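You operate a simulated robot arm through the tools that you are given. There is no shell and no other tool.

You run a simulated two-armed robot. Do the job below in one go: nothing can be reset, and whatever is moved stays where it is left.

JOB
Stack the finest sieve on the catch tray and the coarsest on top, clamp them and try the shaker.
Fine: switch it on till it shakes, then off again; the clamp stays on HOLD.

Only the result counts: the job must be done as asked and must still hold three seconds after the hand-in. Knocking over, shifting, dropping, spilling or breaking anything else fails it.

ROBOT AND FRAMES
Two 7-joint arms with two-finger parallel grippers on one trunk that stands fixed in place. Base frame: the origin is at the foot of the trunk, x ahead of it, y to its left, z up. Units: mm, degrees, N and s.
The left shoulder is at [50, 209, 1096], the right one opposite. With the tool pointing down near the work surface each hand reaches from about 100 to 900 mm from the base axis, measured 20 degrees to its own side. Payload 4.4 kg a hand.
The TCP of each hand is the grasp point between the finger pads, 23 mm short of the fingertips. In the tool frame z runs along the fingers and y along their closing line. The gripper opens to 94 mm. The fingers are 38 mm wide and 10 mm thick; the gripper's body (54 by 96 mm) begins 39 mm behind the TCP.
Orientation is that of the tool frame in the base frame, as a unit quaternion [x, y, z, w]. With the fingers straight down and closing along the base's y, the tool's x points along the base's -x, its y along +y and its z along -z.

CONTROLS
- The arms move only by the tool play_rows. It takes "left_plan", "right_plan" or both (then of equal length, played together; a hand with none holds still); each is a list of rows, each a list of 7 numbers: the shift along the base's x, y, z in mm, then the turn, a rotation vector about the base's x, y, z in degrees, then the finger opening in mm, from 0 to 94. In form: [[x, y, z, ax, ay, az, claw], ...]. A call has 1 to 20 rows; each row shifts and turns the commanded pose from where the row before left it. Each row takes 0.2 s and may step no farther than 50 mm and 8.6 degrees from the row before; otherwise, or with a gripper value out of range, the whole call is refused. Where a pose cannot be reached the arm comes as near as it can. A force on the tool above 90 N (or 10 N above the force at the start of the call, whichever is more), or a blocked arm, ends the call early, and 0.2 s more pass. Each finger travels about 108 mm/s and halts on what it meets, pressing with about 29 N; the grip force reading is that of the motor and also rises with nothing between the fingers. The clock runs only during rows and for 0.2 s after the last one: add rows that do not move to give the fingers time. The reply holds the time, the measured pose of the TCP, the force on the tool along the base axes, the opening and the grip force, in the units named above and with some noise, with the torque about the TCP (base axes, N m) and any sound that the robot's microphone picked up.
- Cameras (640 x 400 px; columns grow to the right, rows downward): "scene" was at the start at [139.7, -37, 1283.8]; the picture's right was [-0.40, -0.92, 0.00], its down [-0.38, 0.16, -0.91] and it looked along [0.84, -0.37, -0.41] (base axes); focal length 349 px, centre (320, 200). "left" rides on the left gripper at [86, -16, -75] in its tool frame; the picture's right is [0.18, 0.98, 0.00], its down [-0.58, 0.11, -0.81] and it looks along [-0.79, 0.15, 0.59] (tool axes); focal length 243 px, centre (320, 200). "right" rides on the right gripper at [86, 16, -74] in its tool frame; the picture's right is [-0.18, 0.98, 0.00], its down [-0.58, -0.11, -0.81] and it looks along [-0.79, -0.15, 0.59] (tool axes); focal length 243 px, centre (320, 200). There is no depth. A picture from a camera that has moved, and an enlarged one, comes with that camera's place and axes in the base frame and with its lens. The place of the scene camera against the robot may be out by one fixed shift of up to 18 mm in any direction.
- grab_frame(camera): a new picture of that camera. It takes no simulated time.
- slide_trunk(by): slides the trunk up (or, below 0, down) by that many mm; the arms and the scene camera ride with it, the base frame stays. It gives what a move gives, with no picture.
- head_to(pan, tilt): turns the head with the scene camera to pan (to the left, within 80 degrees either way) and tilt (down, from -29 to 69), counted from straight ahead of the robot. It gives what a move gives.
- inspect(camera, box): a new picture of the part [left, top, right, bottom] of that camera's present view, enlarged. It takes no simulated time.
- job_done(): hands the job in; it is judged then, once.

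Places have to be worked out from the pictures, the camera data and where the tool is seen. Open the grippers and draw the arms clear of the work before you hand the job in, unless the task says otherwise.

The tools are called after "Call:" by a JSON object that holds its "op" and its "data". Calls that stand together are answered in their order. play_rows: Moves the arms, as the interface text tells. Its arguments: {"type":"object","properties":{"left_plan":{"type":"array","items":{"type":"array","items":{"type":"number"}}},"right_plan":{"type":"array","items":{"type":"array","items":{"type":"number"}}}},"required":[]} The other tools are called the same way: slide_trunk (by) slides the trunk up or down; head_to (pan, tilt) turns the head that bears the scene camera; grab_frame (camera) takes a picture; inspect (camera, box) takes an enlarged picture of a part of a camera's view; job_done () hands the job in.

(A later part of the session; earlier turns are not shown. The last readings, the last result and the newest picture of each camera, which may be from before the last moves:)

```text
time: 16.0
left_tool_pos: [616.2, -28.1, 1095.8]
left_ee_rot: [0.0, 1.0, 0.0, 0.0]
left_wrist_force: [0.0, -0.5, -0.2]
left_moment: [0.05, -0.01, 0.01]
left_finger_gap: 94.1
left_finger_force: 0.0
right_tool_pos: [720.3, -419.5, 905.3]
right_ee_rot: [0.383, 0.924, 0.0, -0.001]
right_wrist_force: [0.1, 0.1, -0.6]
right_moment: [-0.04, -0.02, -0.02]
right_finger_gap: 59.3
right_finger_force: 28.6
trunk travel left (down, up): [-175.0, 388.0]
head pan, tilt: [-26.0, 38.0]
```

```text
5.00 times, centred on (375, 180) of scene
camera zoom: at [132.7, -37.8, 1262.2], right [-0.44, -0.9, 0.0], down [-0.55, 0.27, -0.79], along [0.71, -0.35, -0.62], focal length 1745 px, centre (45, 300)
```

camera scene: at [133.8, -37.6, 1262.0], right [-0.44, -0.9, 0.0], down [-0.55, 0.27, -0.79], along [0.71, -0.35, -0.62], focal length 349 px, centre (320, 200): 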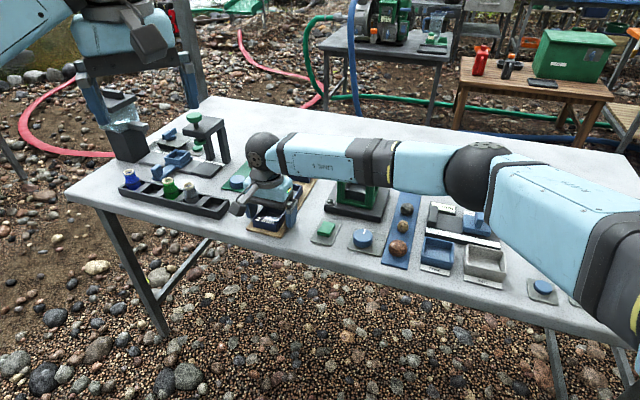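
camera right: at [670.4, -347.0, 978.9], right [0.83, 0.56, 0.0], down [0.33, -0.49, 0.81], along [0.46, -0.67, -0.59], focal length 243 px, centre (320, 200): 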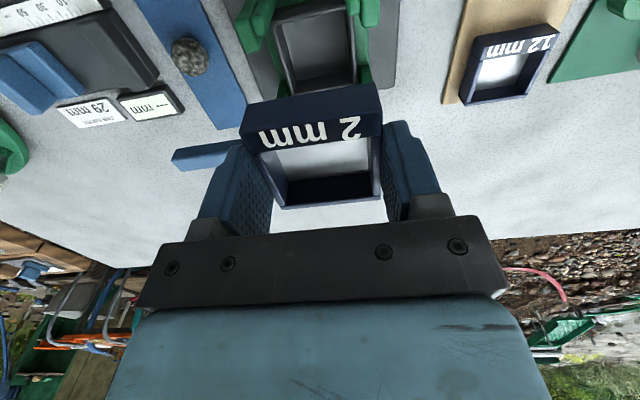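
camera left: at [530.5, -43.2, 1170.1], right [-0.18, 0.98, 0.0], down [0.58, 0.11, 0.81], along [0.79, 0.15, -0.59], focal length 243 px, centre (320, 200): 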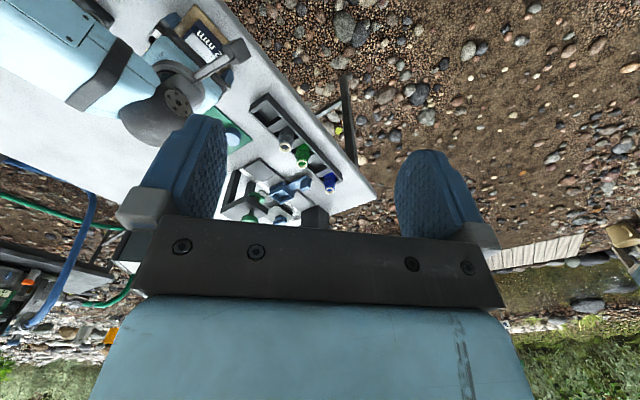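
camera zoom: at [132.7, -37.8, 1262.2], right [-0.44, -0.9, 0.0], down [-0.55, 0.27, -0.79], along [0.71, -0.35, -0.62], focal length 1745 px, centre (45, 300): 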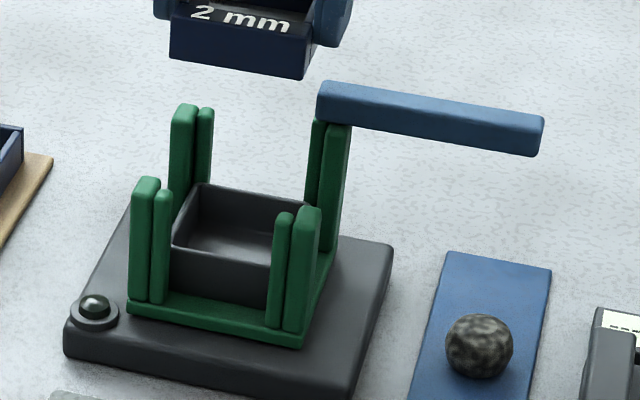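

Tray centre refines to ≈ (719.3,-420.5), posts leave ~64 mm, so about 2 mm clearance per side. I go down to just above the posts and check.

Call:
{"op": "play_rows", "data": {"right_plan": [[-1, -1, -15, 0, 0, 0, 50], [0, 0, -20, 0, 0, 0, 50], [0, 0, -18, 0, 0, 0, 50], [0, 0, 0, 0, 0, 0, 50], [0, 0, 0, 0, 0, 0, 50]]}}

Call:
{"op": "inspect", "data": {"camera": "right", "box": [180, 0, 460, 220]}}

Call:
{"op": "inspect", "data": {"camera": "scene", "box": [330, 130, 420, 210]}}

```text
time: 17.2
left_tool_pos: [615.1, -26.3, 1097.3]
left_ee_rot: [0.0, 1.0, -0.001, 0.001]
left_wrist_force: [0.4, 0.1, -0.9]
left_moment: [-0.02, 0.02, -0.02]
left_finger_gap: 93.9
left_finger_force: 0.1
right_tool_pos: [717.9, -419.4, 855.1]
right_ee_rot: [0.382, 0.924, 0.0, 0.001]
right_wrist_force: [-0.9, 0.3, 16.8]
right_moment: [-0.68, -0.01, 0.01]
right_finger_gap: 59.9
right_finger_force: 28.8
trunk travel left (down, up): [-175.0, 388.0]
head pan, tilt: [-26.0, 38.0]
```

```text
1.82 times, centred on (320, 110) of right
camera zoom: at [668.1, -346.2, 928.2], right [0.83, 0.56, 0.0], down [0.33, -0.49, 0.81], along [0.46, -0.67, -0.59], focal length 441 px, centre (320, 364)
```

zoom: 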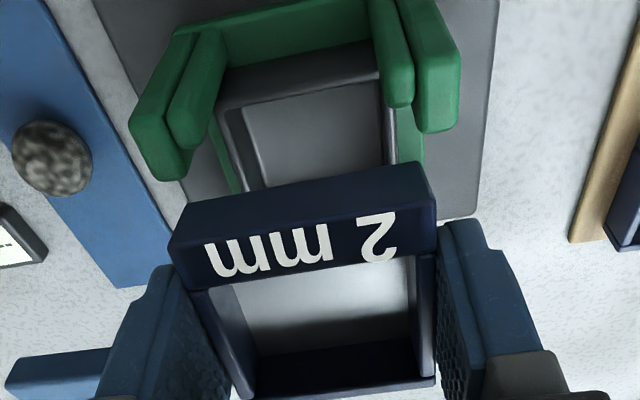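

```text
5.00 times, centred on (375, 170) of scene
camera zoom: at [130.7, -36.5, 1262.5], right [-0.44, -0.9, 0.0], down [-0.55, 0.27, -0.79], along [0.71, -0.35, -0.61], focal length 1745 px, centre (45, 350)
```

zoom: 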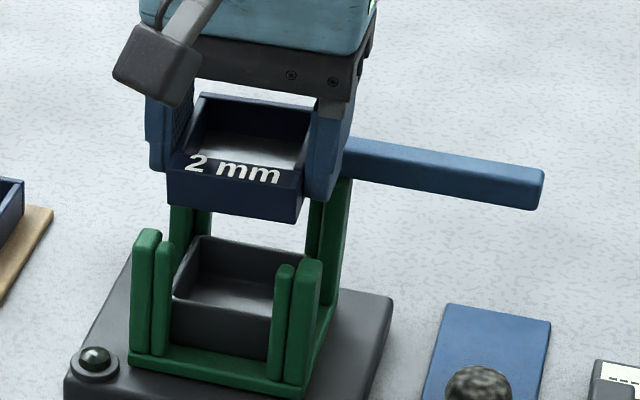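

There's an upward 17 N force acting at the -y corner: the sieve's corner is touching the clamp bar's pivot end. I back up and look at the bar from the side.

Call:
{"op": "play_rows", "data": {"right_plan": [[0, 0, 10, 0, 0, 0, 50], [0, 0, 20, 0, 0, 0, 50], [0, 0, 20, 0, 0, 0, 50], [0, 0, 0, 0, 0, 0, 50]]}}

Call:
{"op": "inspect", "data": {"camera": "right", "box": [160, 0, 440, 220]}}

Call:
{"op": "inspect", "data": {"camera": "scene", "box": [330, 140, 430, 220]}}

```text
time: 18.2
left_tool_pos: [616.2, -28.2, 1095.7]
left_ee_rot: [0.0, 1.0, 0.0, 0.0]
left_wrist_force: [-0.5, -0.7, 0.3]
left_moment: [0.0, -0.03, 0.0]
left_finger_gap: 93.8
left_finger_force: 0.1
right_tool_pos: [719.1, -420.7, 902.3]
right_ee_rot: [0.382, 0.924, -0.001, 0.0]
right_wrist_force: [0.0, -0.7, -0.9]
right_moment: [-0.01, 0.0, -0.01]
right_finger_gap: 59.9
right_finger_force: 29.3
trunk travel left (down, up): [-175.0, 388.0]
head pan, tilt: [-26.0, 38.0]
```

```text
1.82 times, centred on (300, 110) of right
camera zoom: at [669.4, -347.6, 976.2], right [0.83, 0.56, 0.0], down [0.34, -0.49, 0.81], along [0.45, -0.67, -0.59], focal length 441 px, centre (356, 364)
```

zoom: 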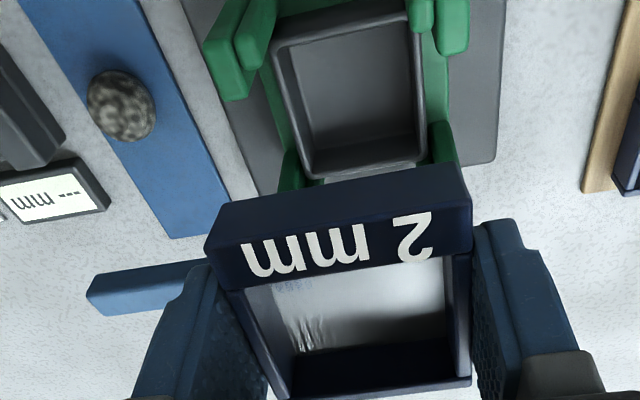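

```text
5.00 times, centred on (380, 180) of scene
camera zoom: at [132.8, -37.9, 1262.1], right [-0.44, -0.9, 0.0], down [-0.55, 0.27, -0.79], along [0.71, -0.35, -0.62], focal length 1745 px, centre (20, 300)
```

zoom: 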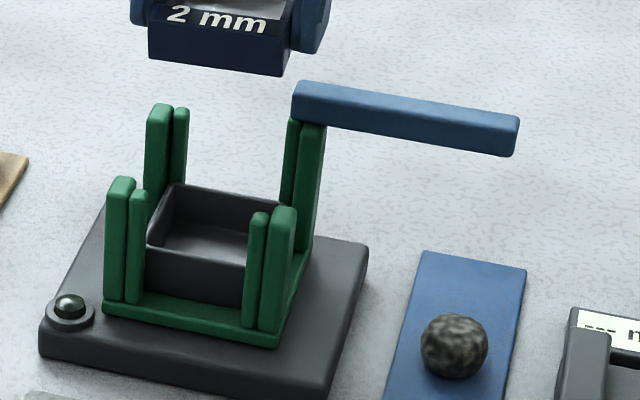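

I shift the hand forward (toward -y) at this safe height so the camera looks straight down at the bar's pivot end.

Call:
{"op": "play_rows", "data": {"right_plan": [[10, -30, 0, 0, 0, 0, 50], [10, -30, 0, 0, 0, 0, 50], [0, 0, 0, 0, 0, 0, 50]]}}

Call:
{"op": "inspect", "data": {"camera": "right", "box": [180, 0, 400, 110]}}

Call:
{"op": "grab_frame", "data": {"camera": "right"}}

```text
time: 19.0
left_tool_pos: [616.4, -27.3, 1096.9]
left_ee_rot: [0.0, 1.0, 0.0, 0.0]
left_wrist_force: [-0.2, 0.1, 0.1]
left_moment: [0.0, 0.0, -0.02]
left_finger_gap: 93.9
left_finger_force: 0.2
right_tool_pos: [738.8, -481.3, 902.8]
right_ee_rot: [0.383, 0.924, -0.001, 0.0]
right_wrist_force: [-0.3, 0.2, 0.0]
right_moment: [-0.01, 0.0, 0.02]
right_finger_gap: 60.0
right_finger_force: 28.8
trunk travel left (down, up): [-175.0, 388.0]
head pan, tilt: [-26.0, 38.0]
```

```text
2.91 times, centred on (290, 55) of right
camera zoom: at [689.1, -408.5, 976.8], right [0.83, 0.56, 0.0], down [0.33, -0.49, 0.81], along [0.46, -0.67, -0.59], focal length 706 px, centre (407, 622)
```

zoom: 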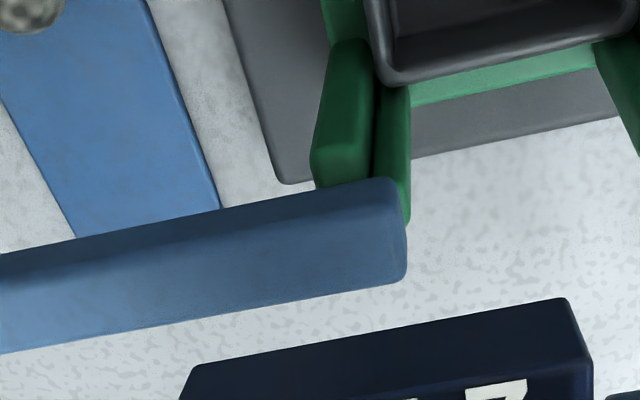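

```text
taken
camera right: at [689.1, -408.5, 976.8], right [0.83, 0.56, 0.0], down [0.33, -0.49, 0.81], along [0.46, -0.67, -0.59], focal length 243 px, centre (320, 200)
```

right: 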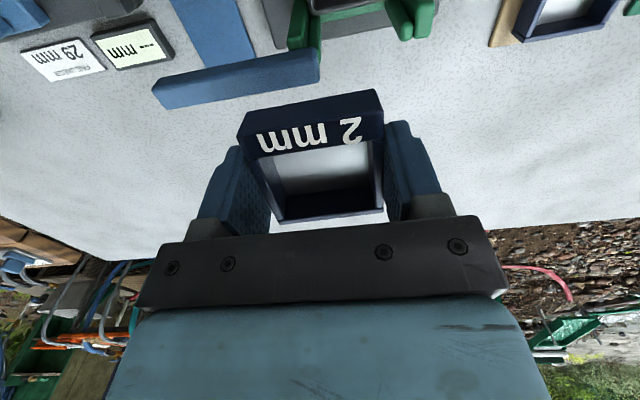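

The bar runs along the shaker's edge and its pivot end nearly overlaps the stack's -y corner; my sieve sat ~3 mm too far toward it. I return with a target of TCP ≈ (717,-418) and come down in smaller steps.

Call:
{"op": "play_rows", "data": {"right_plan": [[-11.3, 31.2, 0, 0, 0, 0, 50], [-11.2, 31.2, 0, 0, 0, 0, 50], [0, 0, -15, 0, 0, 0, 50], [0, 0, -15, 0, 0, 0, 50], [0, 0, -8, 0, 0, 0, 50], [0, 0, 0, 0, 0, 0, 50]]}}

Call:
{"op": "inspect", "data": {"camera": "right", "box": [180, 0, 460, 220]}}

Call:
{"op": "inspect", "data": {"camera": "scene", "box": [340, 140, 410, 195]}}

```text
time: 20.4
left_tool_pos: [617.6, -27.6, 1097.1]
left_ee_rot: [0.0, 1.0, -0.001, 0.0]
left_wrist_force: [-0.7, -1.1, 1.1]
left_moment: [0.0, 0.01, 0.02]
left_finger_gap: 94.1
left_finger_force: 0.1
right_tool_pos: [716.3, -418.2, 864.7]
right_ee_rot: [0.382, 0.924, -0.001, 0.001]
right_wrist_force: [1.1, -0.7, 0.3]
right_moment: [0.0, 0.0, 0.01]
right_finger_gap: 59.6
right_finger_force: 29.3
trunk travel left (down, up): [-175.0, 388.0]
head pan, tilt: [-26.0, 38.0]
```

```text
1.82 times, centred on (320, 110) of right
camera zoom: at [666.4, -345.2, 938.5], right [0.83, 0.56, 0.0], down [0.33, -0.49, 0.81], along [0.46, -0.67, -0.59], focal length 441 px, centre (320, 364)
```

zoom: 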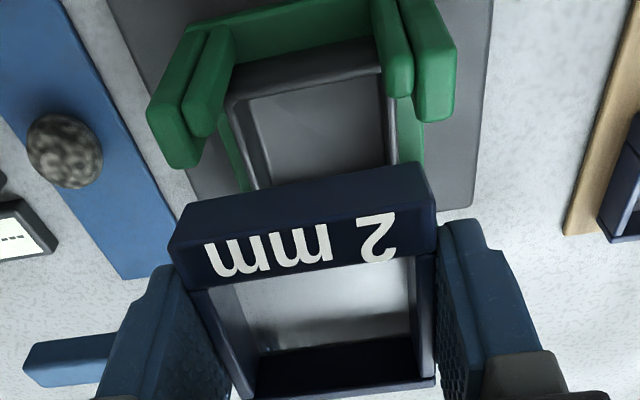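

```text
7.27 times, centred on (375, 168) of scene
camera zoom: at [132.7, -37.8, 1262.2], right [-0.44, -0.9, 0.0], down [-0.55, 0.27, -0.79], along [0.71, -0.35, -0.62], focal length 2538 px, centre (-80, 436)
```

zoom: 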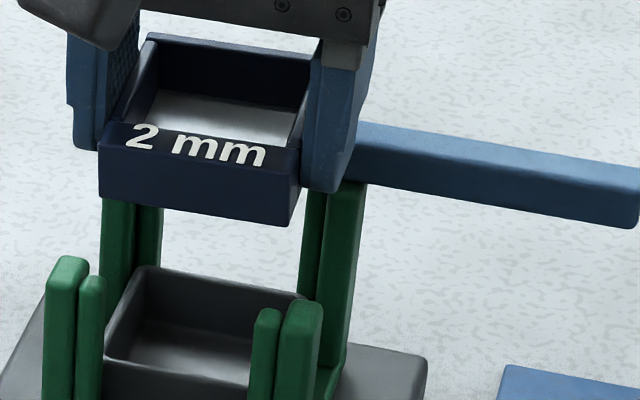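

No contact yet; I continue down in small 3–4 mm steps and read the force.

Call:
{"op": "play_rows", "data": {"right_plan": [[0, 0, -4, 0, 0, 0, 50], [0, 0, -4, 0, 0, 0, 50], [0, 0, -3, 0, 0, 0, 50], [0, 0, -3, 0, 0, 0, 50], [0, 0, 0, 0, 0, 0, 50]]}}

Call:
{"op": "inspect", "data": {"camera": "scene", "box": [340, 140, 410, 195]}}

```text
time: 21.6
left_tool_pos: [617.3, -28.1, 1095.2]
left_ee_rot: [0.0, 1.0, 0.0, 0.0]
left_wrist_force: [0.6, -0.6, -0.1]
left_moment: [0.0, -0.02, -0.01]
left_finger_gap: 93.7
left_finger_force: 0.1
right_tool_pos: [715.9, -417.8, 850.0]
right_ee_rot: [0.383, 0.924, -0.001, 0.0]
right_wrist_force: [-0.4, -0.6, 0.1]
right_moment: [-0.01, -0.02, -0.02]
right_finger_gap: 59.6
right_finger_force: 29.0
trunk travel left (down, up): [-175.0, 388.0]
head pan, tilt: [-26.0, 38.0]
```

```text
7.27 times, centred on (375, 168) of scene
camera zoom: at [132.7, -37.8, 1262.2], right [-0.44, -0.9, 0.0], down [-0.55, 0.27, -0.79], along [0.71, -0.35, -0.62], focal length 2538 px, centre (-80, 436)
```

zoom: 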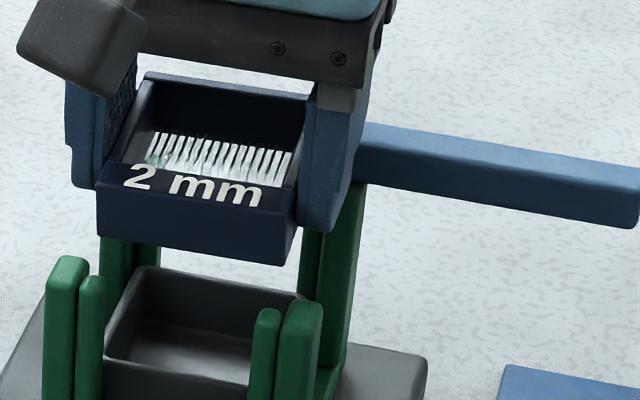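

Past the former contact height with zero force. I keep going down gently toward the post tops.

Call:
{"op": "play_rows", "data": {"right_plan": [[0, 0, -3, 0, 0, 0, 50], [0, 0, -3, 0, 0, 0, 50], [0, 0, -3, 0, 0, 0, 50], [0, 0, -3, 0, 0, 0, 50], [0, 0, 0, 0, 0, 0, 50]]}}

Call:
{"op": "inspect", "data": {"camera": "scene", "box": [340, 140, 410, 195]}}

Call:
{"op": "inspect", "data": {"camera": "right", "box": [180, 0, 460, 220]}}

```text
time: 22.8
left_tool_pos: [615.9, -26.7, 1095.6]
left_ee_rot: [0.0, 1.0, 0.0, 0.0]
left_wrist_force: [1.0, -0.2, -0.5]
left_moment: [0.01, -0.01, 0.01]
left_finger_gap: 94.1
left_finger_force: 0.0
right_tool_pos: [716.4, -417.8, 838.9]
right_ee_rot: [0.382, 0.924, 0.0, 0.0]
right_wrist_force: [-0.4, 0.0, -0.4]
right_moment: [0.01, -0.04, -0.03]
right_finger_gap: 59.4
right_finger_force: 28.1
trunk travel left (down, up): [-175.0, 388.0]
head pan, tilt: [-26.0, 38.0]
```

```text
7.27 times, centred on (375, 168) of scene
camera zoom: at [132.7, -37.8, 1262.2], right [-0.44, -0.9, 0.0], down [-0.55, 0.27, -0.79], along [0.71, -0.35, -0.62], focal length 2538 px, centre (-80, 436)
```

zoom: 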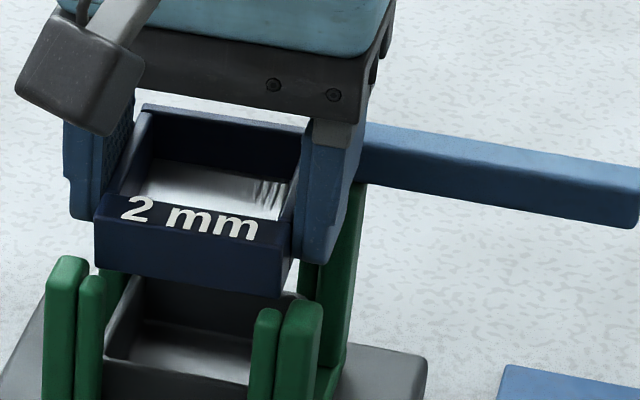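

```text
1.82 times, centred on (320, 110) of right
camera zoom: at [666.7, -345.2, 912.1], right [0.83, 0.56, 0.0], down [0.33, -0.49, 0.81], along [0.46, -0.67, -0.59], focal length 441 px, centre (320, 364)
```

zoom: 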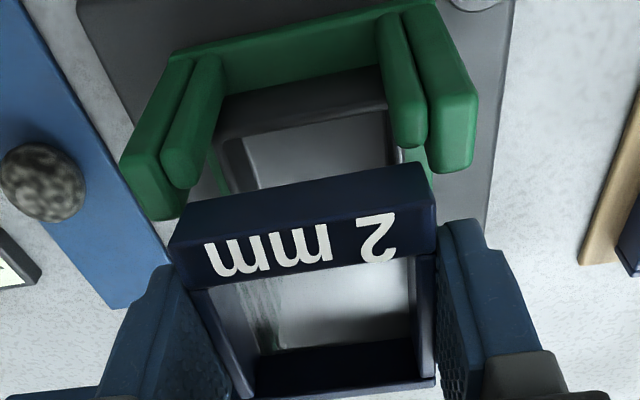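

Still free and visually centred between the posts. Continuing down.

Call:
{"op": "play_rows", "data": {"right_plan": [[0, 0, -3, 0, 0, 0, 50], [0, 0, -3, 0, 0, 0, 50], [0, 0, -3, 0, 0, 0, 50], [0, 0, 0, 0, 0, 0, 50]]}}

Call:
{"op": "inspect", "data": {"camera": "scene", "box": [340, 150, 410, 205]}}

Call:
{"op": "inspect", "data": {"camera": "right", "box": [180, 0, 460, 220]}}

```text
time: 23.8
left_tool_pos: [617.6, -29.0, 1096.6]
left_ee_rot: [0.0, 1.0, 0.0, 0.0]
left_wrist_force: [0.3, -0.4, -0.7]
left_moment: [-0.03, 0.02, 0.0]
left_finger_gap: 93.9
left_finger_force: 0.0
right_tool_pos: [716.1, -418.4, 828.5]
right_ee_rot: [0.383, 0.924, 0.001, 0.0]
right_wrist_force: [0.5, 0.2, -0.7]
right_moment: [0.0, -0.01, -0.04]
right_finger_gap: 59.3
right_finger_force: 29.3
trunk travel left (down, up): [-175.0, 388.0]
head pan, tilt: [-26.0, 38.0]
```

```text
7.27 times, centred on (375, 178) of scene
camera zoom: at [132.7, -37.8, 1262.2], right [-0.44, -0.9, 0.0], down [-0.55, 0.27, -0.79], along [0.71, -0.35, -0.62], focal length 2538 px, centre (-80, 364)
```

zoom: 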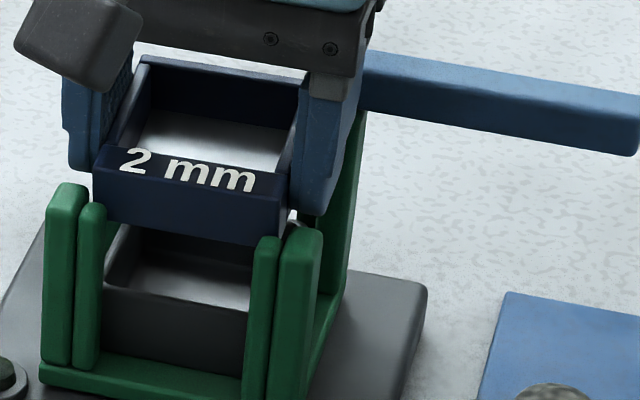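

```text
1.82 times, centred on (320, 110) of right
camera zoom: at [666.7, -345.2, 903.1], right [0.83, 0.56, 0.0], down [0.33, -0.49, 0.81], along [0.45, -0.67, -0.59], focal length 441 px, centre (320, 364)
```

zoom: 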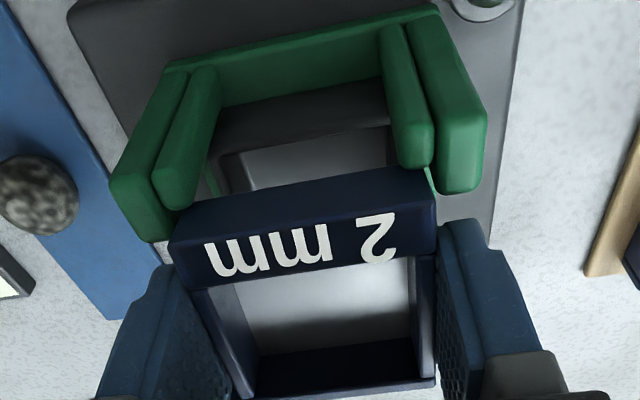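

The sieve is entering between the posts without force. Continuing.

Call:
{"op": "play_rows", "data": {"right_plan": [[0, 0, -3, 0, 0, 0, 50], [0, 0, -3, 0, 0, 0, 50], [0, 0, -3, 0, 0, 0, 50], [0, 0, 0, 0, 0, 0, 50]]}}

Call:
{"op": "inspect", "data": {"camera": "scene", "box": [340, 150, 410, 205]}}

Call:
{"op": "inspect", "data": {"camera": "right", "box": [180, 0, 460, 220]}}

```text
time: 24.8
left_tool_pos: [616.9, -28.3, 1096.0]
left_ee_rot: [0.0, 1.0, 0.0, 0.0]
left_wrist_force: [0.0, -0.8, 0.1]
left_moment: [-0.01, 0.0, 0.0]
left_finger_gap: 94.2
left_finger_force: 0.1
right_tool_pos: [716.2, -418.0, 820.5]
right_ee_rot: [0.382, 0.924, 0.0, 0.0]
right_wrist_force: [0.0, -0.5, 0.0]
right_moment: [-0.01, 0.03, -0.02]
right_finger_gap: 59.6
right_finger_force: 29.2
trunk travel left (down, up): [-175.0, 388.0]
head pan, tilt: [-26.0, 38.0]
```

```text
7.27 times, centred on (375, 178) of scene
camera zoom: at [132.7, -37.9, 1262.2], right [-0.44, -0.9, 0.0], down [-0.55, 0.27, -0.79], along [0.71, -0.35, -0.62], focal length 2538 px, centre (-80, 364)
```

zoom: 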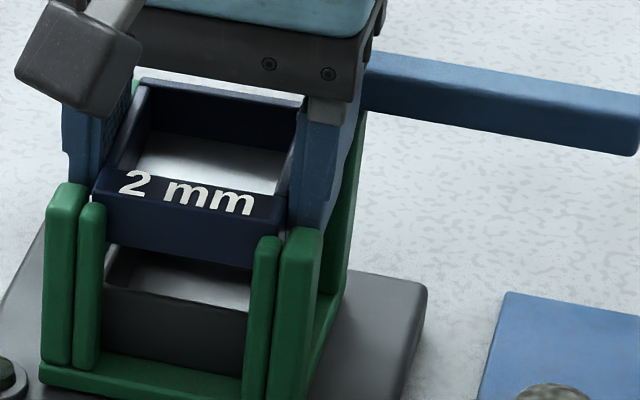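

```text
1.82 times, centred on (320, 110) of right
camera zoom: at [667.0, -345.7, 894.2], right [0.83, 0.56, 0.0], down [0.33, -0.49, 0.81], along [0.46, -0.67, -0.59], focal length 441 px, centre (320, 364)
```

zoom: 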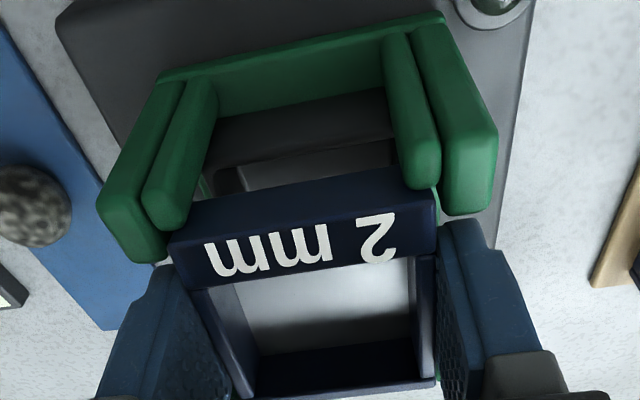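

Fingers are passing between the posts without contact. I go on down.

Call:
{"op": "play_rows", "data": {"right_plan": [[0, 0, -3, 0, 0, 0, 50], [0, 0, -3, 0, 0, 0, 50], [0, 0, -3, 0, 0, 0, 50], [0, 0, 0, 0, 0, 0, 50]]}}

Call:
{"op": "inspect", "data": {"camera": "scene", "box": [340, 150, 410, 205]}}

Call:
{"op": "inspect", "data": {"camera": "right", "box": [180, 0, 460, 220]}}

```text
time: 25.8
left_tool_pos: [616.6, -28.5, 1096.7]
left_ee_rot: [0.0, 1.0, 0.0, 0.0]
left_wrist_force: [0.4, 0.7, 0.8]
left_moment: [0.0, -0.03, 0.01]
left_finger_gap: 94.1
left_finger_force: 0.0
right_tool_pos: [716.3, -418.0, 811.0]
right_ee_rot: [0.383, 0.924, 0.0, 0.0]
right_wrist_force: [6.8, -6.7, 3.1]
right_moment: [-0.02, 0.11, 0.17]
right_finger_gap: 59.6
right_finger_force: 29.5
trunk travel left (down, up): [-175.0, 388.0]
head pan, tilt: [-26.0, 38.0]
```

```text
7.27 times, centred on (375, 178) of scene
camera zoom: at [132.9, -38.2, 1262.1], right [-0.44, -0.9, 0.0], down [-0.55, 0.27, -0.79], along [0.71, -0.35, -0.62], focal length 2538 px, centre (-80, 364)
```

zoom: 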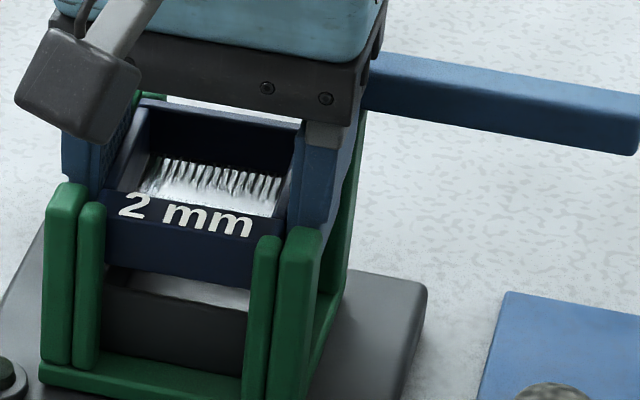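

```text
1.82 times, centred on (320, 110) of right
camera zoom: at [667.2, -346.1, 885.5], right [0.83, 0.56, 0.0], down [0.33, -0.49, 0.81], along [0.45, -0.67, -0.59], focal length 441 px, centre (320, 364)
```

zoom: 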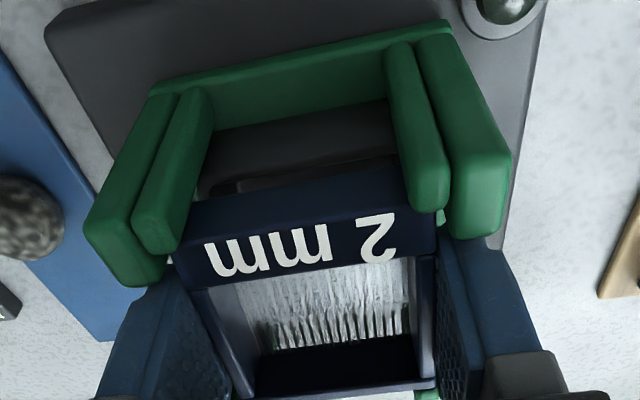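

A 9.5 N push toward -45° says the near posts are rubbing. I shift ~1.5 mm that way and continue slowly.

Call:
{"op": "play_rows", "data": {"right_plan": [[1, -1, 0, 0, 0, 0, 50], [0, 0, 0, 0, 0, 0, 50]]}}

```text
time: 26.4
left_tool_pos: [617.2, -26.9, 1095.5]
left_ee_rot: [0.0, 1.0, 0.0, -0.001]
left_wrist_force: [-1.0, 0.7, 0.7]
left_moment: [0.05, 0.02, -0.02]
left_finger_gap: 94.1
left_finger_force: 0.0
right_tool_pos: [718.2, -419.5, 810.4]
right_ee_rot: [0.383, 0.924, 0.0, -0.001]
right_wrist_force: [-0.6, -0.2, 0.0]
right_moment: [0.0, 0.0, 0.01]
right_finger_gap: 59.6
right_finger_force: 29.3
trunk travel left (down, up): [-175.0, 388.0]
head pan, tilt: [-26.0, 38.0]
```

Force is gone. I continue down in 2 mm steps until the sieve sits on the tray.

Call:
{"op": "play_rows", "data": {"right_plan": [[0, 0, -2, 0, 0, 0, 50], [0, 0, -2, 0, 0, 0, 50], [0, 0, -2, 0, 0, 0, 50], [0, 0, 0, 0, 0, 0, 50]]}}

Call:
{"op": "inspect", "data": {"camera": "scene", "box": [340, 150, 410, 205]}}

```text
time: 27.4
left_tool_pos: [616.5, -27.7, 1096.1]
left_ee_rot: [0.0, 1.0, 0.0, 0.0]
left_wrist_force: [0.3, 0.1, 0.1]
left_moment: [0.02, -0.01, -0.02]
left_finger_gap: 94.0
left_finger_force: 0.1
right_tool_pos: [717.9, -419.5, 806.3]
right_ee_rot: [0.383, 0.924, 0.0, 0.0]
right_wrist_force: [0.0, -0.1, -0.3]
right_moment: [0.01, -0.01, 0.04]
right_finger_gap: 59.7
right_finger_force: 28.5
trunk travel left (down, up): [-175.0, 388.0]
head pan, tilt: [-26.0, 38.0]
```

```text
7.27 times, centred on (375, 178) of scene
camera zoom: at [132.7, -37.8, 1262.2], right [-0.44, -0.9, 0.0], down [-0.55, 0.27, -0.79], along [0.71, -0.35, -0.62], focal length 2538 px, centre (-80, 364)
```

zoom: 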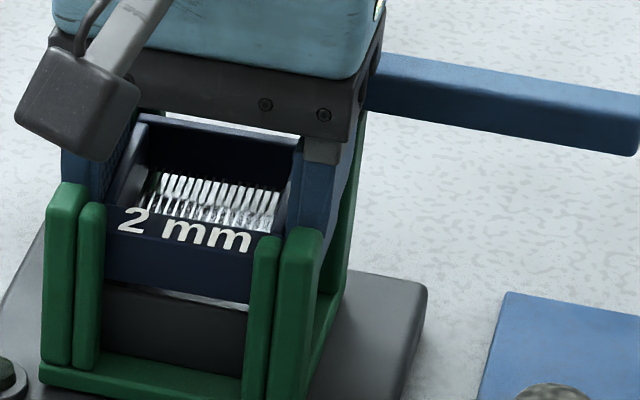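

Nearly down; a few more millimetres.

Call:
{"op": "play_rows", "data": {"right_plan": [[0, 0, -2, 0, 0, 0, 50], [0, 0, -2, 0, 0, 0, 50], [0, 0, 0, 0, 0, 0, 50]]}}

Call:
{"op": "inspect", "data": {"camera": "scene", "box": [340, 150, 410, 205]}}

```text
time: 28.2
left_tool_pos: [615.3, -27.2, 1096.1]
left_ee_rot: [0.0, 1.0, 0.0, 0.0]
left_wrist_force: [-0.4, 0.1, -0.1]
left_moment: [0.01, 0.0, -0.02]
left_finger_gap: 94.0
left_finger_force: 0.0
right_tool_pos: [717.4, -419.2, 802.8]
right_ee_rot: [0.382, 0.924, 0.0, 0.0]
right_wrist_force: [0.1, -1.0, 4.3]
right_moment: [0.18, 0.0, -0.04]
right_finger_gap: 59.8
right_finger_force: 28.7
trunk travel left (down, up): [-175.0, 388.0]
head pan, tilt: [-26.0, 38.0]
```

```text
7.27 times, centred on (375, 178) of scene
camera zoom: at [132.2, -37.5, 1262.3], right [-0.44, -0.9, 0.0], down [-0.55, 0.27, -0.79], along [0.71, -0.35, -0.62], focal length 2538 px, centre (-80, 364)
```

zoom: 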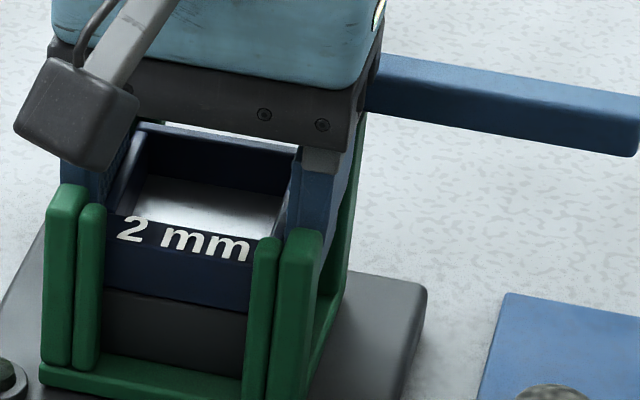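

Contact (4 N up) — the sieve rests on the tray. I open the fingers a little, wait, then lift straight out.

Call:
{"op": "play_rows", "data": {"right_plan": [[0, 0, 0, 0, 0, 0, 62], [0, 0, 0, 0, 0, 0, 68], [0, 0, 0, 0, 0, 0, 72], [0, 0, 0, 0, 0, 0, 72]]}}

Call:
{"op": "inspect", "data": {"camera": "scene", "box": [340, 150, 410, 205]}}

Call:
{"op": "inspect", "data": {"camera": "right", "box": [180, 0, 460, 220]}}

```text
time: 29.2
left_tool_pos: [616.4, -27.2, 1096.8]
left_ee_rot: [-0.001, 1.0, 0.001, 0.0]
left_wrist_force: [-0.2, -0.3, 0.6]
left_moment: [-0.03, -0.01, 0.01]
left_finger_gap: 93.8
left_finger_force: 0.0
right_tool_pos: [717.9, -418.6, 801.4]
right_ee_rot: [0.383, 0.924, 0.0, -0.001]
right_wrist_force: [0.3, -1.3, 0.1]
right_moment: [0.02, 0.0, -0.02]
right_finger_gap: 72.1
right_finger_force: 0.0
trunk travel left (down, up): [-175.0, 388.0]
head pan, tilt: [-26.0, 38.0]
```

```text
7.27 times, centred on (375, 178) of scene
camera zoom: at [132.7, -37.8, 1262.2], right [-0.44, -0.9, 0.0], down [-0.55, 0.27, -0.79], along [0.71, -0.35, -0.62], focal length 2538 px, centre (-80, 364)
```

zoom: 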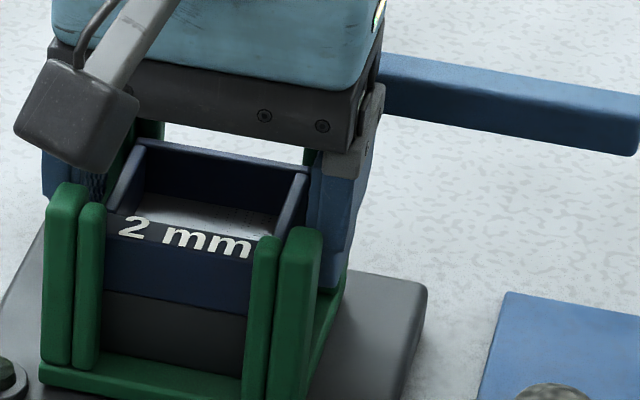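

```text
1.82 times, centred on (320, 110) of right
camera zoom: at [667.8, -346.4, 875.4], right [0.83, 0.56, 0.0], down [0.33, -0.49, 0.81], along [0.46, -0.67, -0.59], focal length 441 px, centre (320, 364)
```

zoom: 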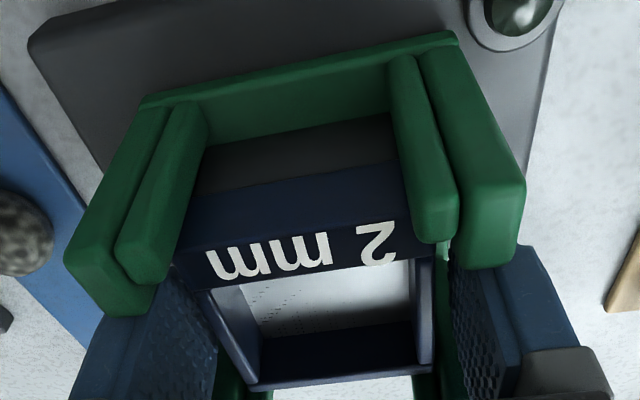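

Released cleanly. I lift out straight, then move toward the 12 mm sieve (≈ (881,-341)) at a safe height.

Call:
{"op": "play_rows", "data": {"right_plan": [[0, 0, 4, 0, 0, 0, 72], [0, 0, 10, 0, 0, 0, 72], [0, 0, 20, 0, 0, 0, 72], [0, 0, 30, 0, 0, 0, 80], [0, 0, 35, 0, 0, 0, 94], [20, 10, 0, 0, 0, 0, 94], [35, 18, 0, 0, 0, 0, 94], [35, 18, 0, 0, 0, 0, 94], [20, 12, 0, 0, 0, 0, 94], [0, 0, 0, 0, 0, 0, 94]]}}

Call:
{"op": "grab_frame", "data": {"camera": "right"}}

Call:
{"op": "inspect", "data": {"camera": "scene", "box": [330, 140, 430, 220]}}

Call:
{"op": "grab_frame", "data": {"camera": "scene"}}

```text
time: 31.4
left_tool_pos: [616.9, -28.4, 1096.9]
left_ee_rot: [0.0, 1.0, 0.0, 0.0]
left_wrist_force: [-0.2, 0.1, 0.1]
left_moment: [-0.02, -0.01, -0.03]
left_finger_gap: 94.0
left_finger_force: 0.1
right_tool_pos: [827.4, -360.4, 900.6]
right_ee_rot: [0.383, 0.924, 0.0, 0.0]
right_wrist_force: [0.1, -0.7, -0.3]
right_moment: [-0.01, 0.02, -0.05]
right_finger_gap: 93.9
right_finger_force: 0.2
trunk travel left (down, up): [-175.0, 388.0]
head pan, tilt: [-26.0, 38.0]
```

```text
taken
camera right: at [777.9, -288.7, 973.9], right [0.83, 0.56, 0.0], down [0.33, -0.49, 0.81], along [0.46, -0.67, -0.59], focal length 243 px, centre (320, 200)
```

right: 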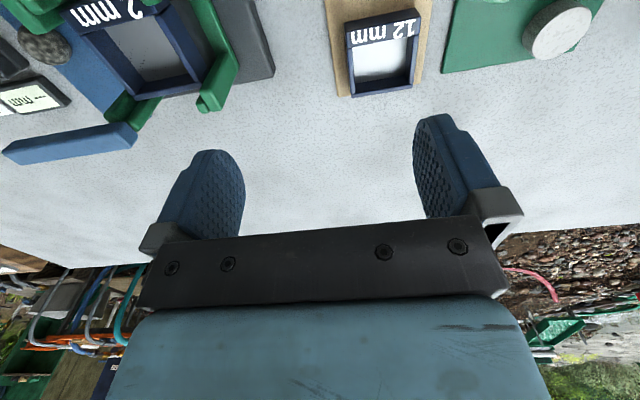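

```text
5.00 times, centred on (380, 180) of scene
camera zoom: at [132.7, -37.9, 1262.2], right [-0.44, -0.9, 0.0], down [-0.55, 0.27, -0.79], along [0.71, -0.35, -0.62], focal length 1745 px, centre (20, 300)
```

zoom: 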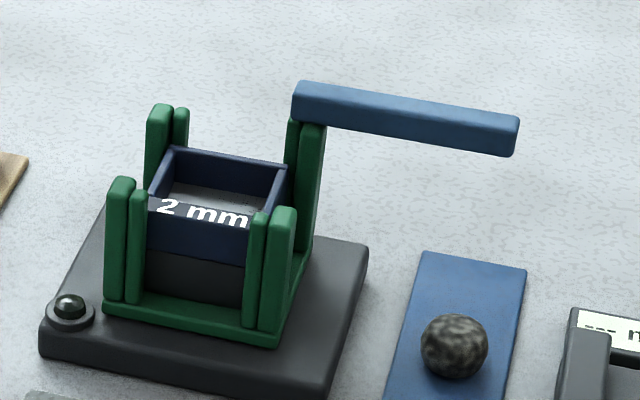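

```text
taken
camera scene: at [132.7, -37.9, 1262.2], right [-0.44, -0.9, 0.0], down [-0.55, 0.27, -0.79], along [0.71, -0.35, -0.62], focal length 349 px, centre (320, 200)
```

scene: 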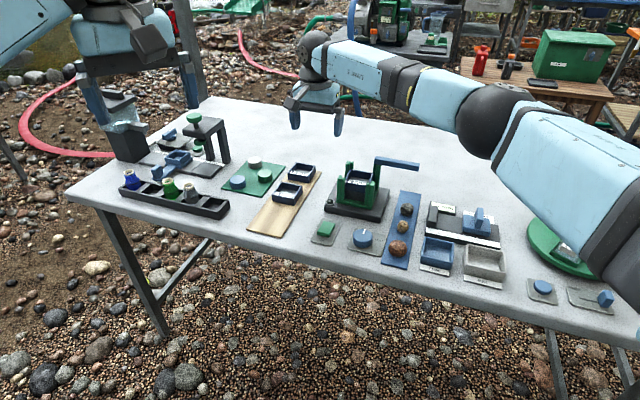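

The 2 mm sieve sits squarely between the posts. I zoom on the 12 mm sieve to locate it.

Call:
{"op": "inspect", "data": {"camera": "right", "box": [310, 0, 450, 110]}}

```text
3.64 times, centred on (380, 55) of right
camera zoom: at [777.9, -288.7, 973.9], right [0.83, 0.56, 0.0], down [0.33, -0.49, 0.81], along [0.46, -0.67, -0.59], focal length 882 px, centre (102, 727)
```

zoom: 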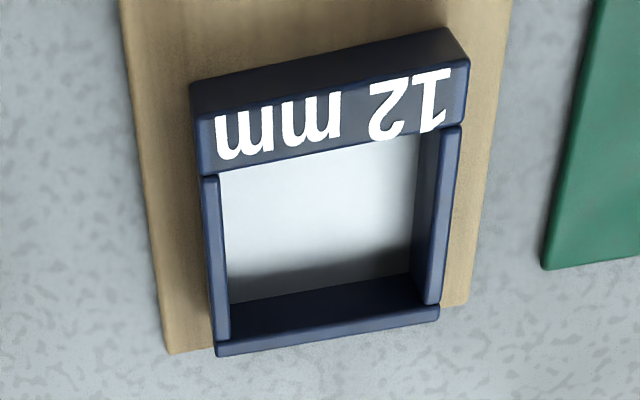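

12 mm sieve centre ≈ (882.3,-342.1), rim ≈ 745. I move above it, part-way down, and check whether the arm reaches.

Call:
{"op": "play_rows", "data": {"right_plan": [[20, 6, -10, 0, 0, 0, 94], [20, 6, -20, 0, 0, 0, 94], [14.9, 6.3, -30, 0, 0, 0, 94], [0, 0, -30, 0, 0, 0, 94], [0, 0, -12, 0, 0, 0, 94], [0, 0, 0, 0, 0, 0, 94], [0, 0, 0, 0, 0, 0, 94]]}}

Call:
{"op": "inspect", "data": {"camera": "right", "box": [180, 0, 480, 220]}}

Call:
{"op": "grab_frame", "data": {"camera": "scene"}}

```text
time: 33.0
left_tool_pos: [617.4, -28.6, 1096.8]
left_ee_rot: [0.0, 1.0, 0.0, 0.0]
left_wrist_force: [-0.3, 0.0, -0.5]
left_moment: [-0.01, 0.04, -0.01]
left_finger_gap: 94.0
left_finger_force: 0.0
right_tool_pos: [860.6, -345.9, 818.5]
right_ee_rot: [0.382, 0.924, 0.0, 0.0]
right_wrist_force: [0.3, 0.1, -0.1]
right_moment: [0.02, 0.01, 0.0]
right_finger_gap: 94.1
right_finger_force: 0.1
right hand out of reach, approached as far as the arm can: row 3
trunk travel left (down, up): [-175.0, 388.0]
head pan, tilt: [-26.0, 38.0]
```

```text
1.82 times, centred on (330, 110) of right
camera zoom: at [810.8, -273.3, 892.1], right [0.83, 0.56, 0.0], down [0.33, -0.49, 0.81], along [0.46, -0.67, -0.59], focal length 441 px, centre (302, 364)
```

zoom: 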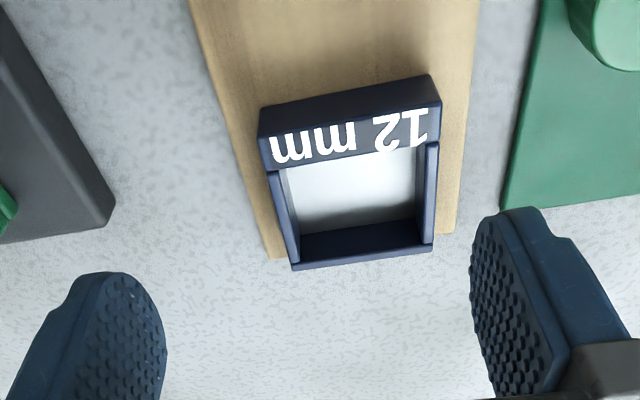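

```text
taken
camera scene: at [132.6, -37.9, 1262.2], right [-0.44, -0.9, 0.0], down [-0.55, 0.27, -0.79], along [0.71, -0.35, -0.62], focal length 349 px, centre (320, 200)
```

scene: 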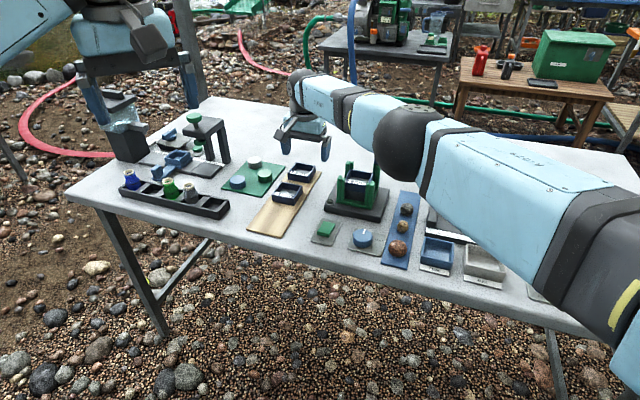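

The arm saturates ~22 mm short. I tilt the hand 15° about its closing axis (wrist toward the robot), which keeps the pads flat to the walls and gains reach.

Call:
{"op": "play_rows", "data": {"right_plan": [[0, 0, 20, 0, 0, 0, 94], [0, 0, 0, -3.535, -3.535, 0, 94], [0, 0, 0, -3.535, -3.535, 0, 94], [0, 0, 0, -3.535, -3.535, 0, 94], [0, 0, 0, 0, 0, 0, 94], [0, 0, 0, 0, 0, 0, 94]]}}

Call:
{"op": "grab_frame", "data": {"camera": "right"}}

```text
time: 34.4
left_tool_pos: [618.3, -28.1, 1095.8]
left_ee_rot: [0.0, 1.0, 0.0, 0.0]
left_wrist_force: [-0.1, -0.8, 0.2]
left_moment: [0.01, -0.01, 0.0]
left_finger_gap: 94.1
left_finger_force: 0.1
right_tool_pos: [862.2, -346.7, 839.3]
right_ee_rot: [0.379, 0.916, -0.05, 0.121]
right_wrist_force: [0.6, -0.2, -0.1]
right_moment: [-0.02, 0.01, 0.01]
right_finger_gap: 94.1
right_finger_force: 0.1
trunk travel left (down, up): [-175.0, 388.0]
head pan, tilt: [-26.0, 38.0]
```

```text
taken
camera right: at [801.7, -262.1, 887.4], right [0.82, 0.57, 0.05], down [0.17, -0.33, 0.93], along [0.54, -0.75, -0.37], focal length 243 px, centre (320, 200)
```

right: 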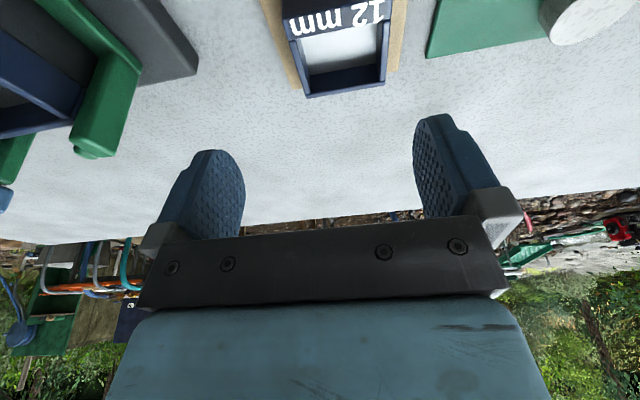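

Tilt is 15° as wanted and the pose is reached. Now shift the remaining 20 mm outward and lower to 790.

Call:
{"op": "play_rows", "data": {"right_plan": [[10, 2.3, -10, 0, 0, 0, 94], [10.1, 2.3, -20, 0, 0, 0, 94], [0, 0, -20, 0, 0, 0, 94], [0, 0, 0, 0, 0, 0, 94], [0, 0, 0, 0, 0, 0, 94]]}}

Call:
{"op": "inspect", "data": {"camera": "right", "box": [180, 0, 480, 220]}}

Call:
{"op": "inspect", "data": {"camera": "scene", "box": [240, 110, 360, 210]}}

```text
time: 35.6
left_tool_pos: [616.7, -27.5, 1097.2]
left_ee_rot: [0.0, 1.0, 0.0, -0.001]
left_wrist_force: [-0.5, -0.4, 0.1]
left_moment: [0.02, -0.03, 0.01]
left_finger_gap: 93.7
left_finger_force: 0.0
right_tool_pos: [882.8, -342.5, 788.3]
right_ee_rot: [0.38, 0.916, -0.051, 0.121]
right_wrist_force: [-0.5, 0.7, -0.1]
right_moment: [0.01, -0.02, 0.04]
right_finger_gap: 93.7
right_finger_force: 0.1
trunk travel left (down, up): [-175.0, 388.0]
head pan, tilt: [-26.0, 38.0]
```

```text
1.82 times, centred on (330, 110) of right
camera zoom: at [821.6, -258.0, 837.5], right [0.82, 0.57, 0.05], down [0.17, -0.33, 0.93], along [0.54, -0.75, -0.37], focal length 441 px, centre (302, 364)
```

zoom: 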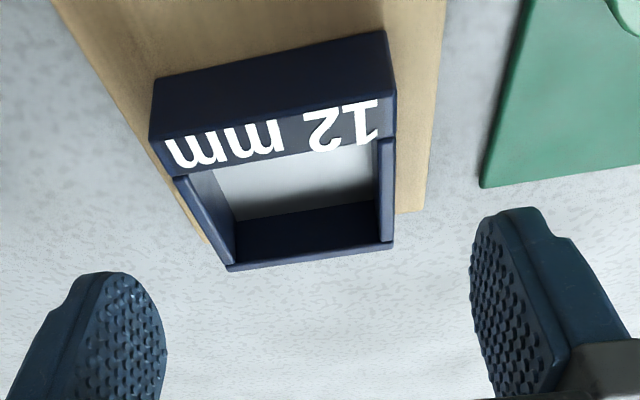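

```text
4.00 times, centred on (300, 160) of scene
camera zoom: at [132.8, -37.9, 1262.1], right [-0.44, -0.9, 0.0], down [-0.55, 0.27, -0.79], along [0.71, -0.35, -0.62], focal length 1396 px, centre (400, 360)
```

zoom: 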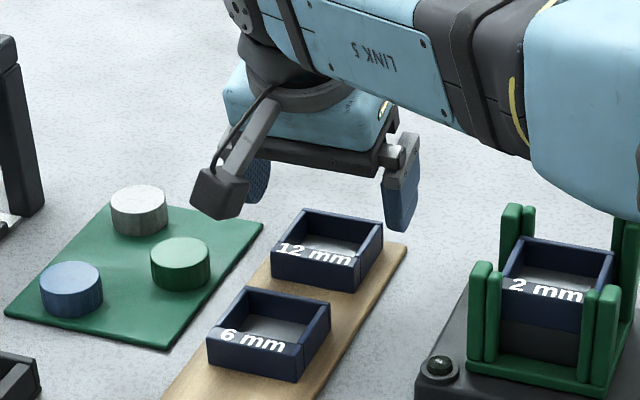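

The pose is within ~1 mm of the sieve centre (881.9,-342). I come down to z ≈ 758, biasing the grip 2 mm to the near side, and close.

Call:
{"op": "play_rows", "data": {"right_plan": [[-2.3, 1.9, -10, 0, 0, 0, 94], [0, 0, -12, 0, 0, 0, 94], [0, 0, -8.3, 0, 0, 0, 94], [0, 0, 0, 0, 0, 0, 94], [0, 0, 0, 0, 0, 0, 80], [0, 0, 0, 0, 0, 0, 66], [0, 0, 0, 0, 0, 0, 52], [0, 0, 0, 0, 0, 0, 50], [0, 0, 0, 0, 0, 0, 50]]}}

Call:
{"op": "inspect", "data": {"camera": "right", "box": [180, 0, 480, 220]}}

Call:
{"op": "inspect", "data": {"camera": "scene", "box": [240, 110, 360, 210]}}

```text
time: 37.6
left_tool_pos: [617.2, -27.9, 1096.7]
left_ee_rot: [0.0, 1.0, 0.001, 0.0]
left_wrist_force: [-0.6, -0.8, -0.9]
left_moment: [-0.01, 0.01, 0.01]
left_finger_gap: 94.0
left_finger_force: 0.0
right_tool_pos: [881.4, -340.1, 759.4]
right_ee_rot: [0.38, 0.916, -0.05, 0.121]
right_wrist_force: [0.4, -0.9, 0.5]
right_moment: [0.0, 0.01, 0.0]
right_finger_gap: 59.0
right_finger_force: 29.1
trunk travel left (down, up): [-175.0, 388.0]
head pan, tilt: [-26.0, 38.0]
```

```text
1.82 times, centred on (330, 110) of right
camera zoom: at [819.0, -256.0, 807.3], right [0.82, 0.57, 0.05], down [0.17, -0.33, 0.93], along [0.54, -0.75, -0.37], focal length 441 px, centre (302, 364)
```

zoom: 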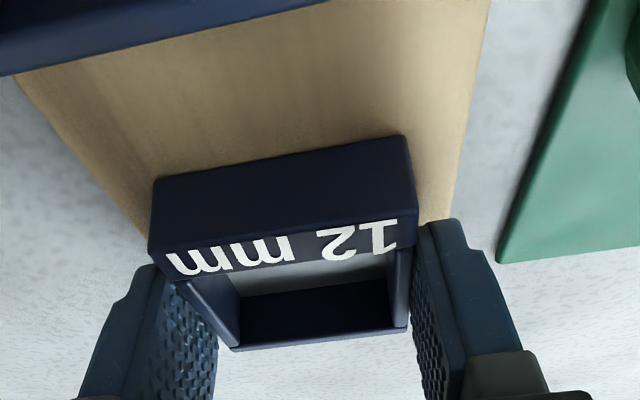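

```text
4.00 times, centred on (300, 160) of scene
camera zoom: at [132.8, -37.8, 1262.2], right [-0.44, -0.9, 0.0], down [-0.55, 0.27, -0.79], along [0.71, -0.35, -0.62], focal length 1396 px, centre (400, 360)
```

zoom: 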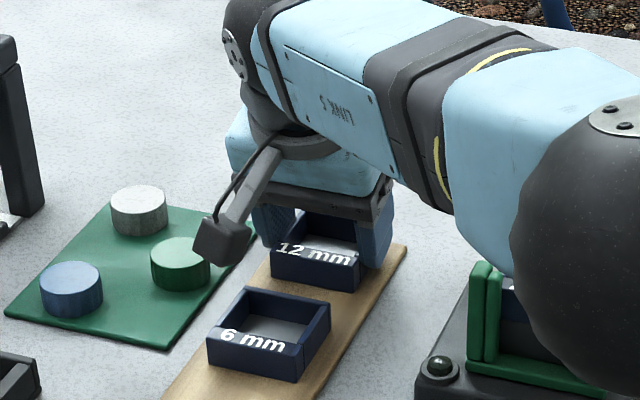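

12 mm sieve gripped (59.0 mm). I lift straight up and carry it over the shaker, keeping the hand's tilt.

Call:
{"op": "play_rows", "data": {"right_plan": [[0, 0, 8, 0, 0, 0, 50], [0, 0, 25, 0, 0, 0, 50], [0, 0, 35, 0, 0, 0, 50], [0, 0, 35, 0, 0, 0, 50], [0, 0, 35, 0, 0, 0, 50], [-15, -7, 0, 0, 0, 0, 50], [-33, -16, 0, 0, 0, 0, 50], [-40, -19, 0, 0, 0, 0, 50], [-40, -19, 0, 0, 0, 0, 50], [-25, -12, 0, 0, 0, 0, 50], [-10.5, -5, 0, 0, 0, 0, 50], [0, 0, 0, 0, 0, 0, 50]]}}

Call:
{"op": "inspect", "data": {"camera": "right", "box": [180, 0, 480, 220]}}

Call:
{"op": "inspect", "data": {"camera": "scene", "box": [320, 100, 440, 200]}}

```text
time: 40.2
left_tool_pos: [617.1, -27.2, 1096.0]
left_ee_rot: [0.0, 1.0, 0.001, 0.0]
left_wrist_force: [0.6, -0.3, 0.0]
left_moment: [0.02, 0.03, 0.0]
left_finger_gap: 93.9
left_finger_force: 0.1
right_tool_pos: [889.5, -429.5, 885.7]
right_ee_rot: [0.379, 0.916, -0.051, 0.12]
right_wrist_force: [-0.2, 0.3, -0.9]
right_moment: [0.0, 0.0, -0.01]
right_finger_gap: 59.0
right_finger_force: 29.3
right hand out of reach, approached as far as the arm can: row 2, 3, 4, 6, 7, 8, 9, 10, 11
trunk travel left (down, up): [-175.0, 388.0]
head pan, tilt: [-26.0, 38.0]
```

```text
1.82 times, centred on (330, 110) of right
camera zoom: at [829.5, -345.1, 934.3], right [0.82, 0.57, 0.05], down [0.17, -0.33, 0.93], along [0.54, -0.75, -0.37], focal length 441 px, centre (302, 364)
```

zoom: 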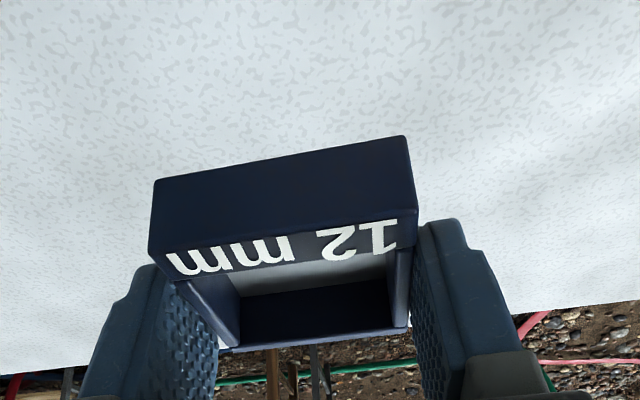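

```text
4.00 times, centred on (380, 150) of scene
camera zoom: at [132.8, -37.6, 1262.2], right [-0.44, -0.9, 0.0], down [-0.55, 0.27, -0.79], along [0.71, -0.35, -0.62], focal length 1396 px, centre (80, 400)
```

zoom: 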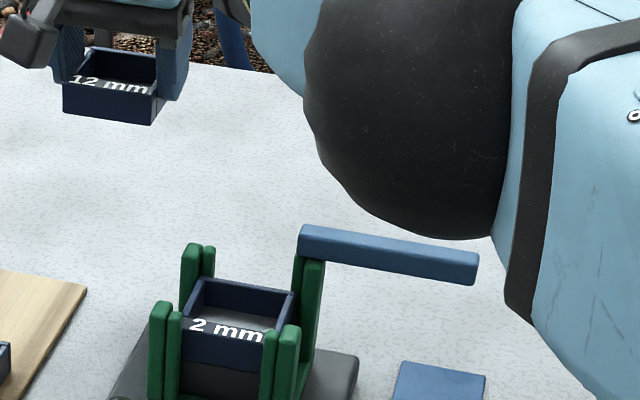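

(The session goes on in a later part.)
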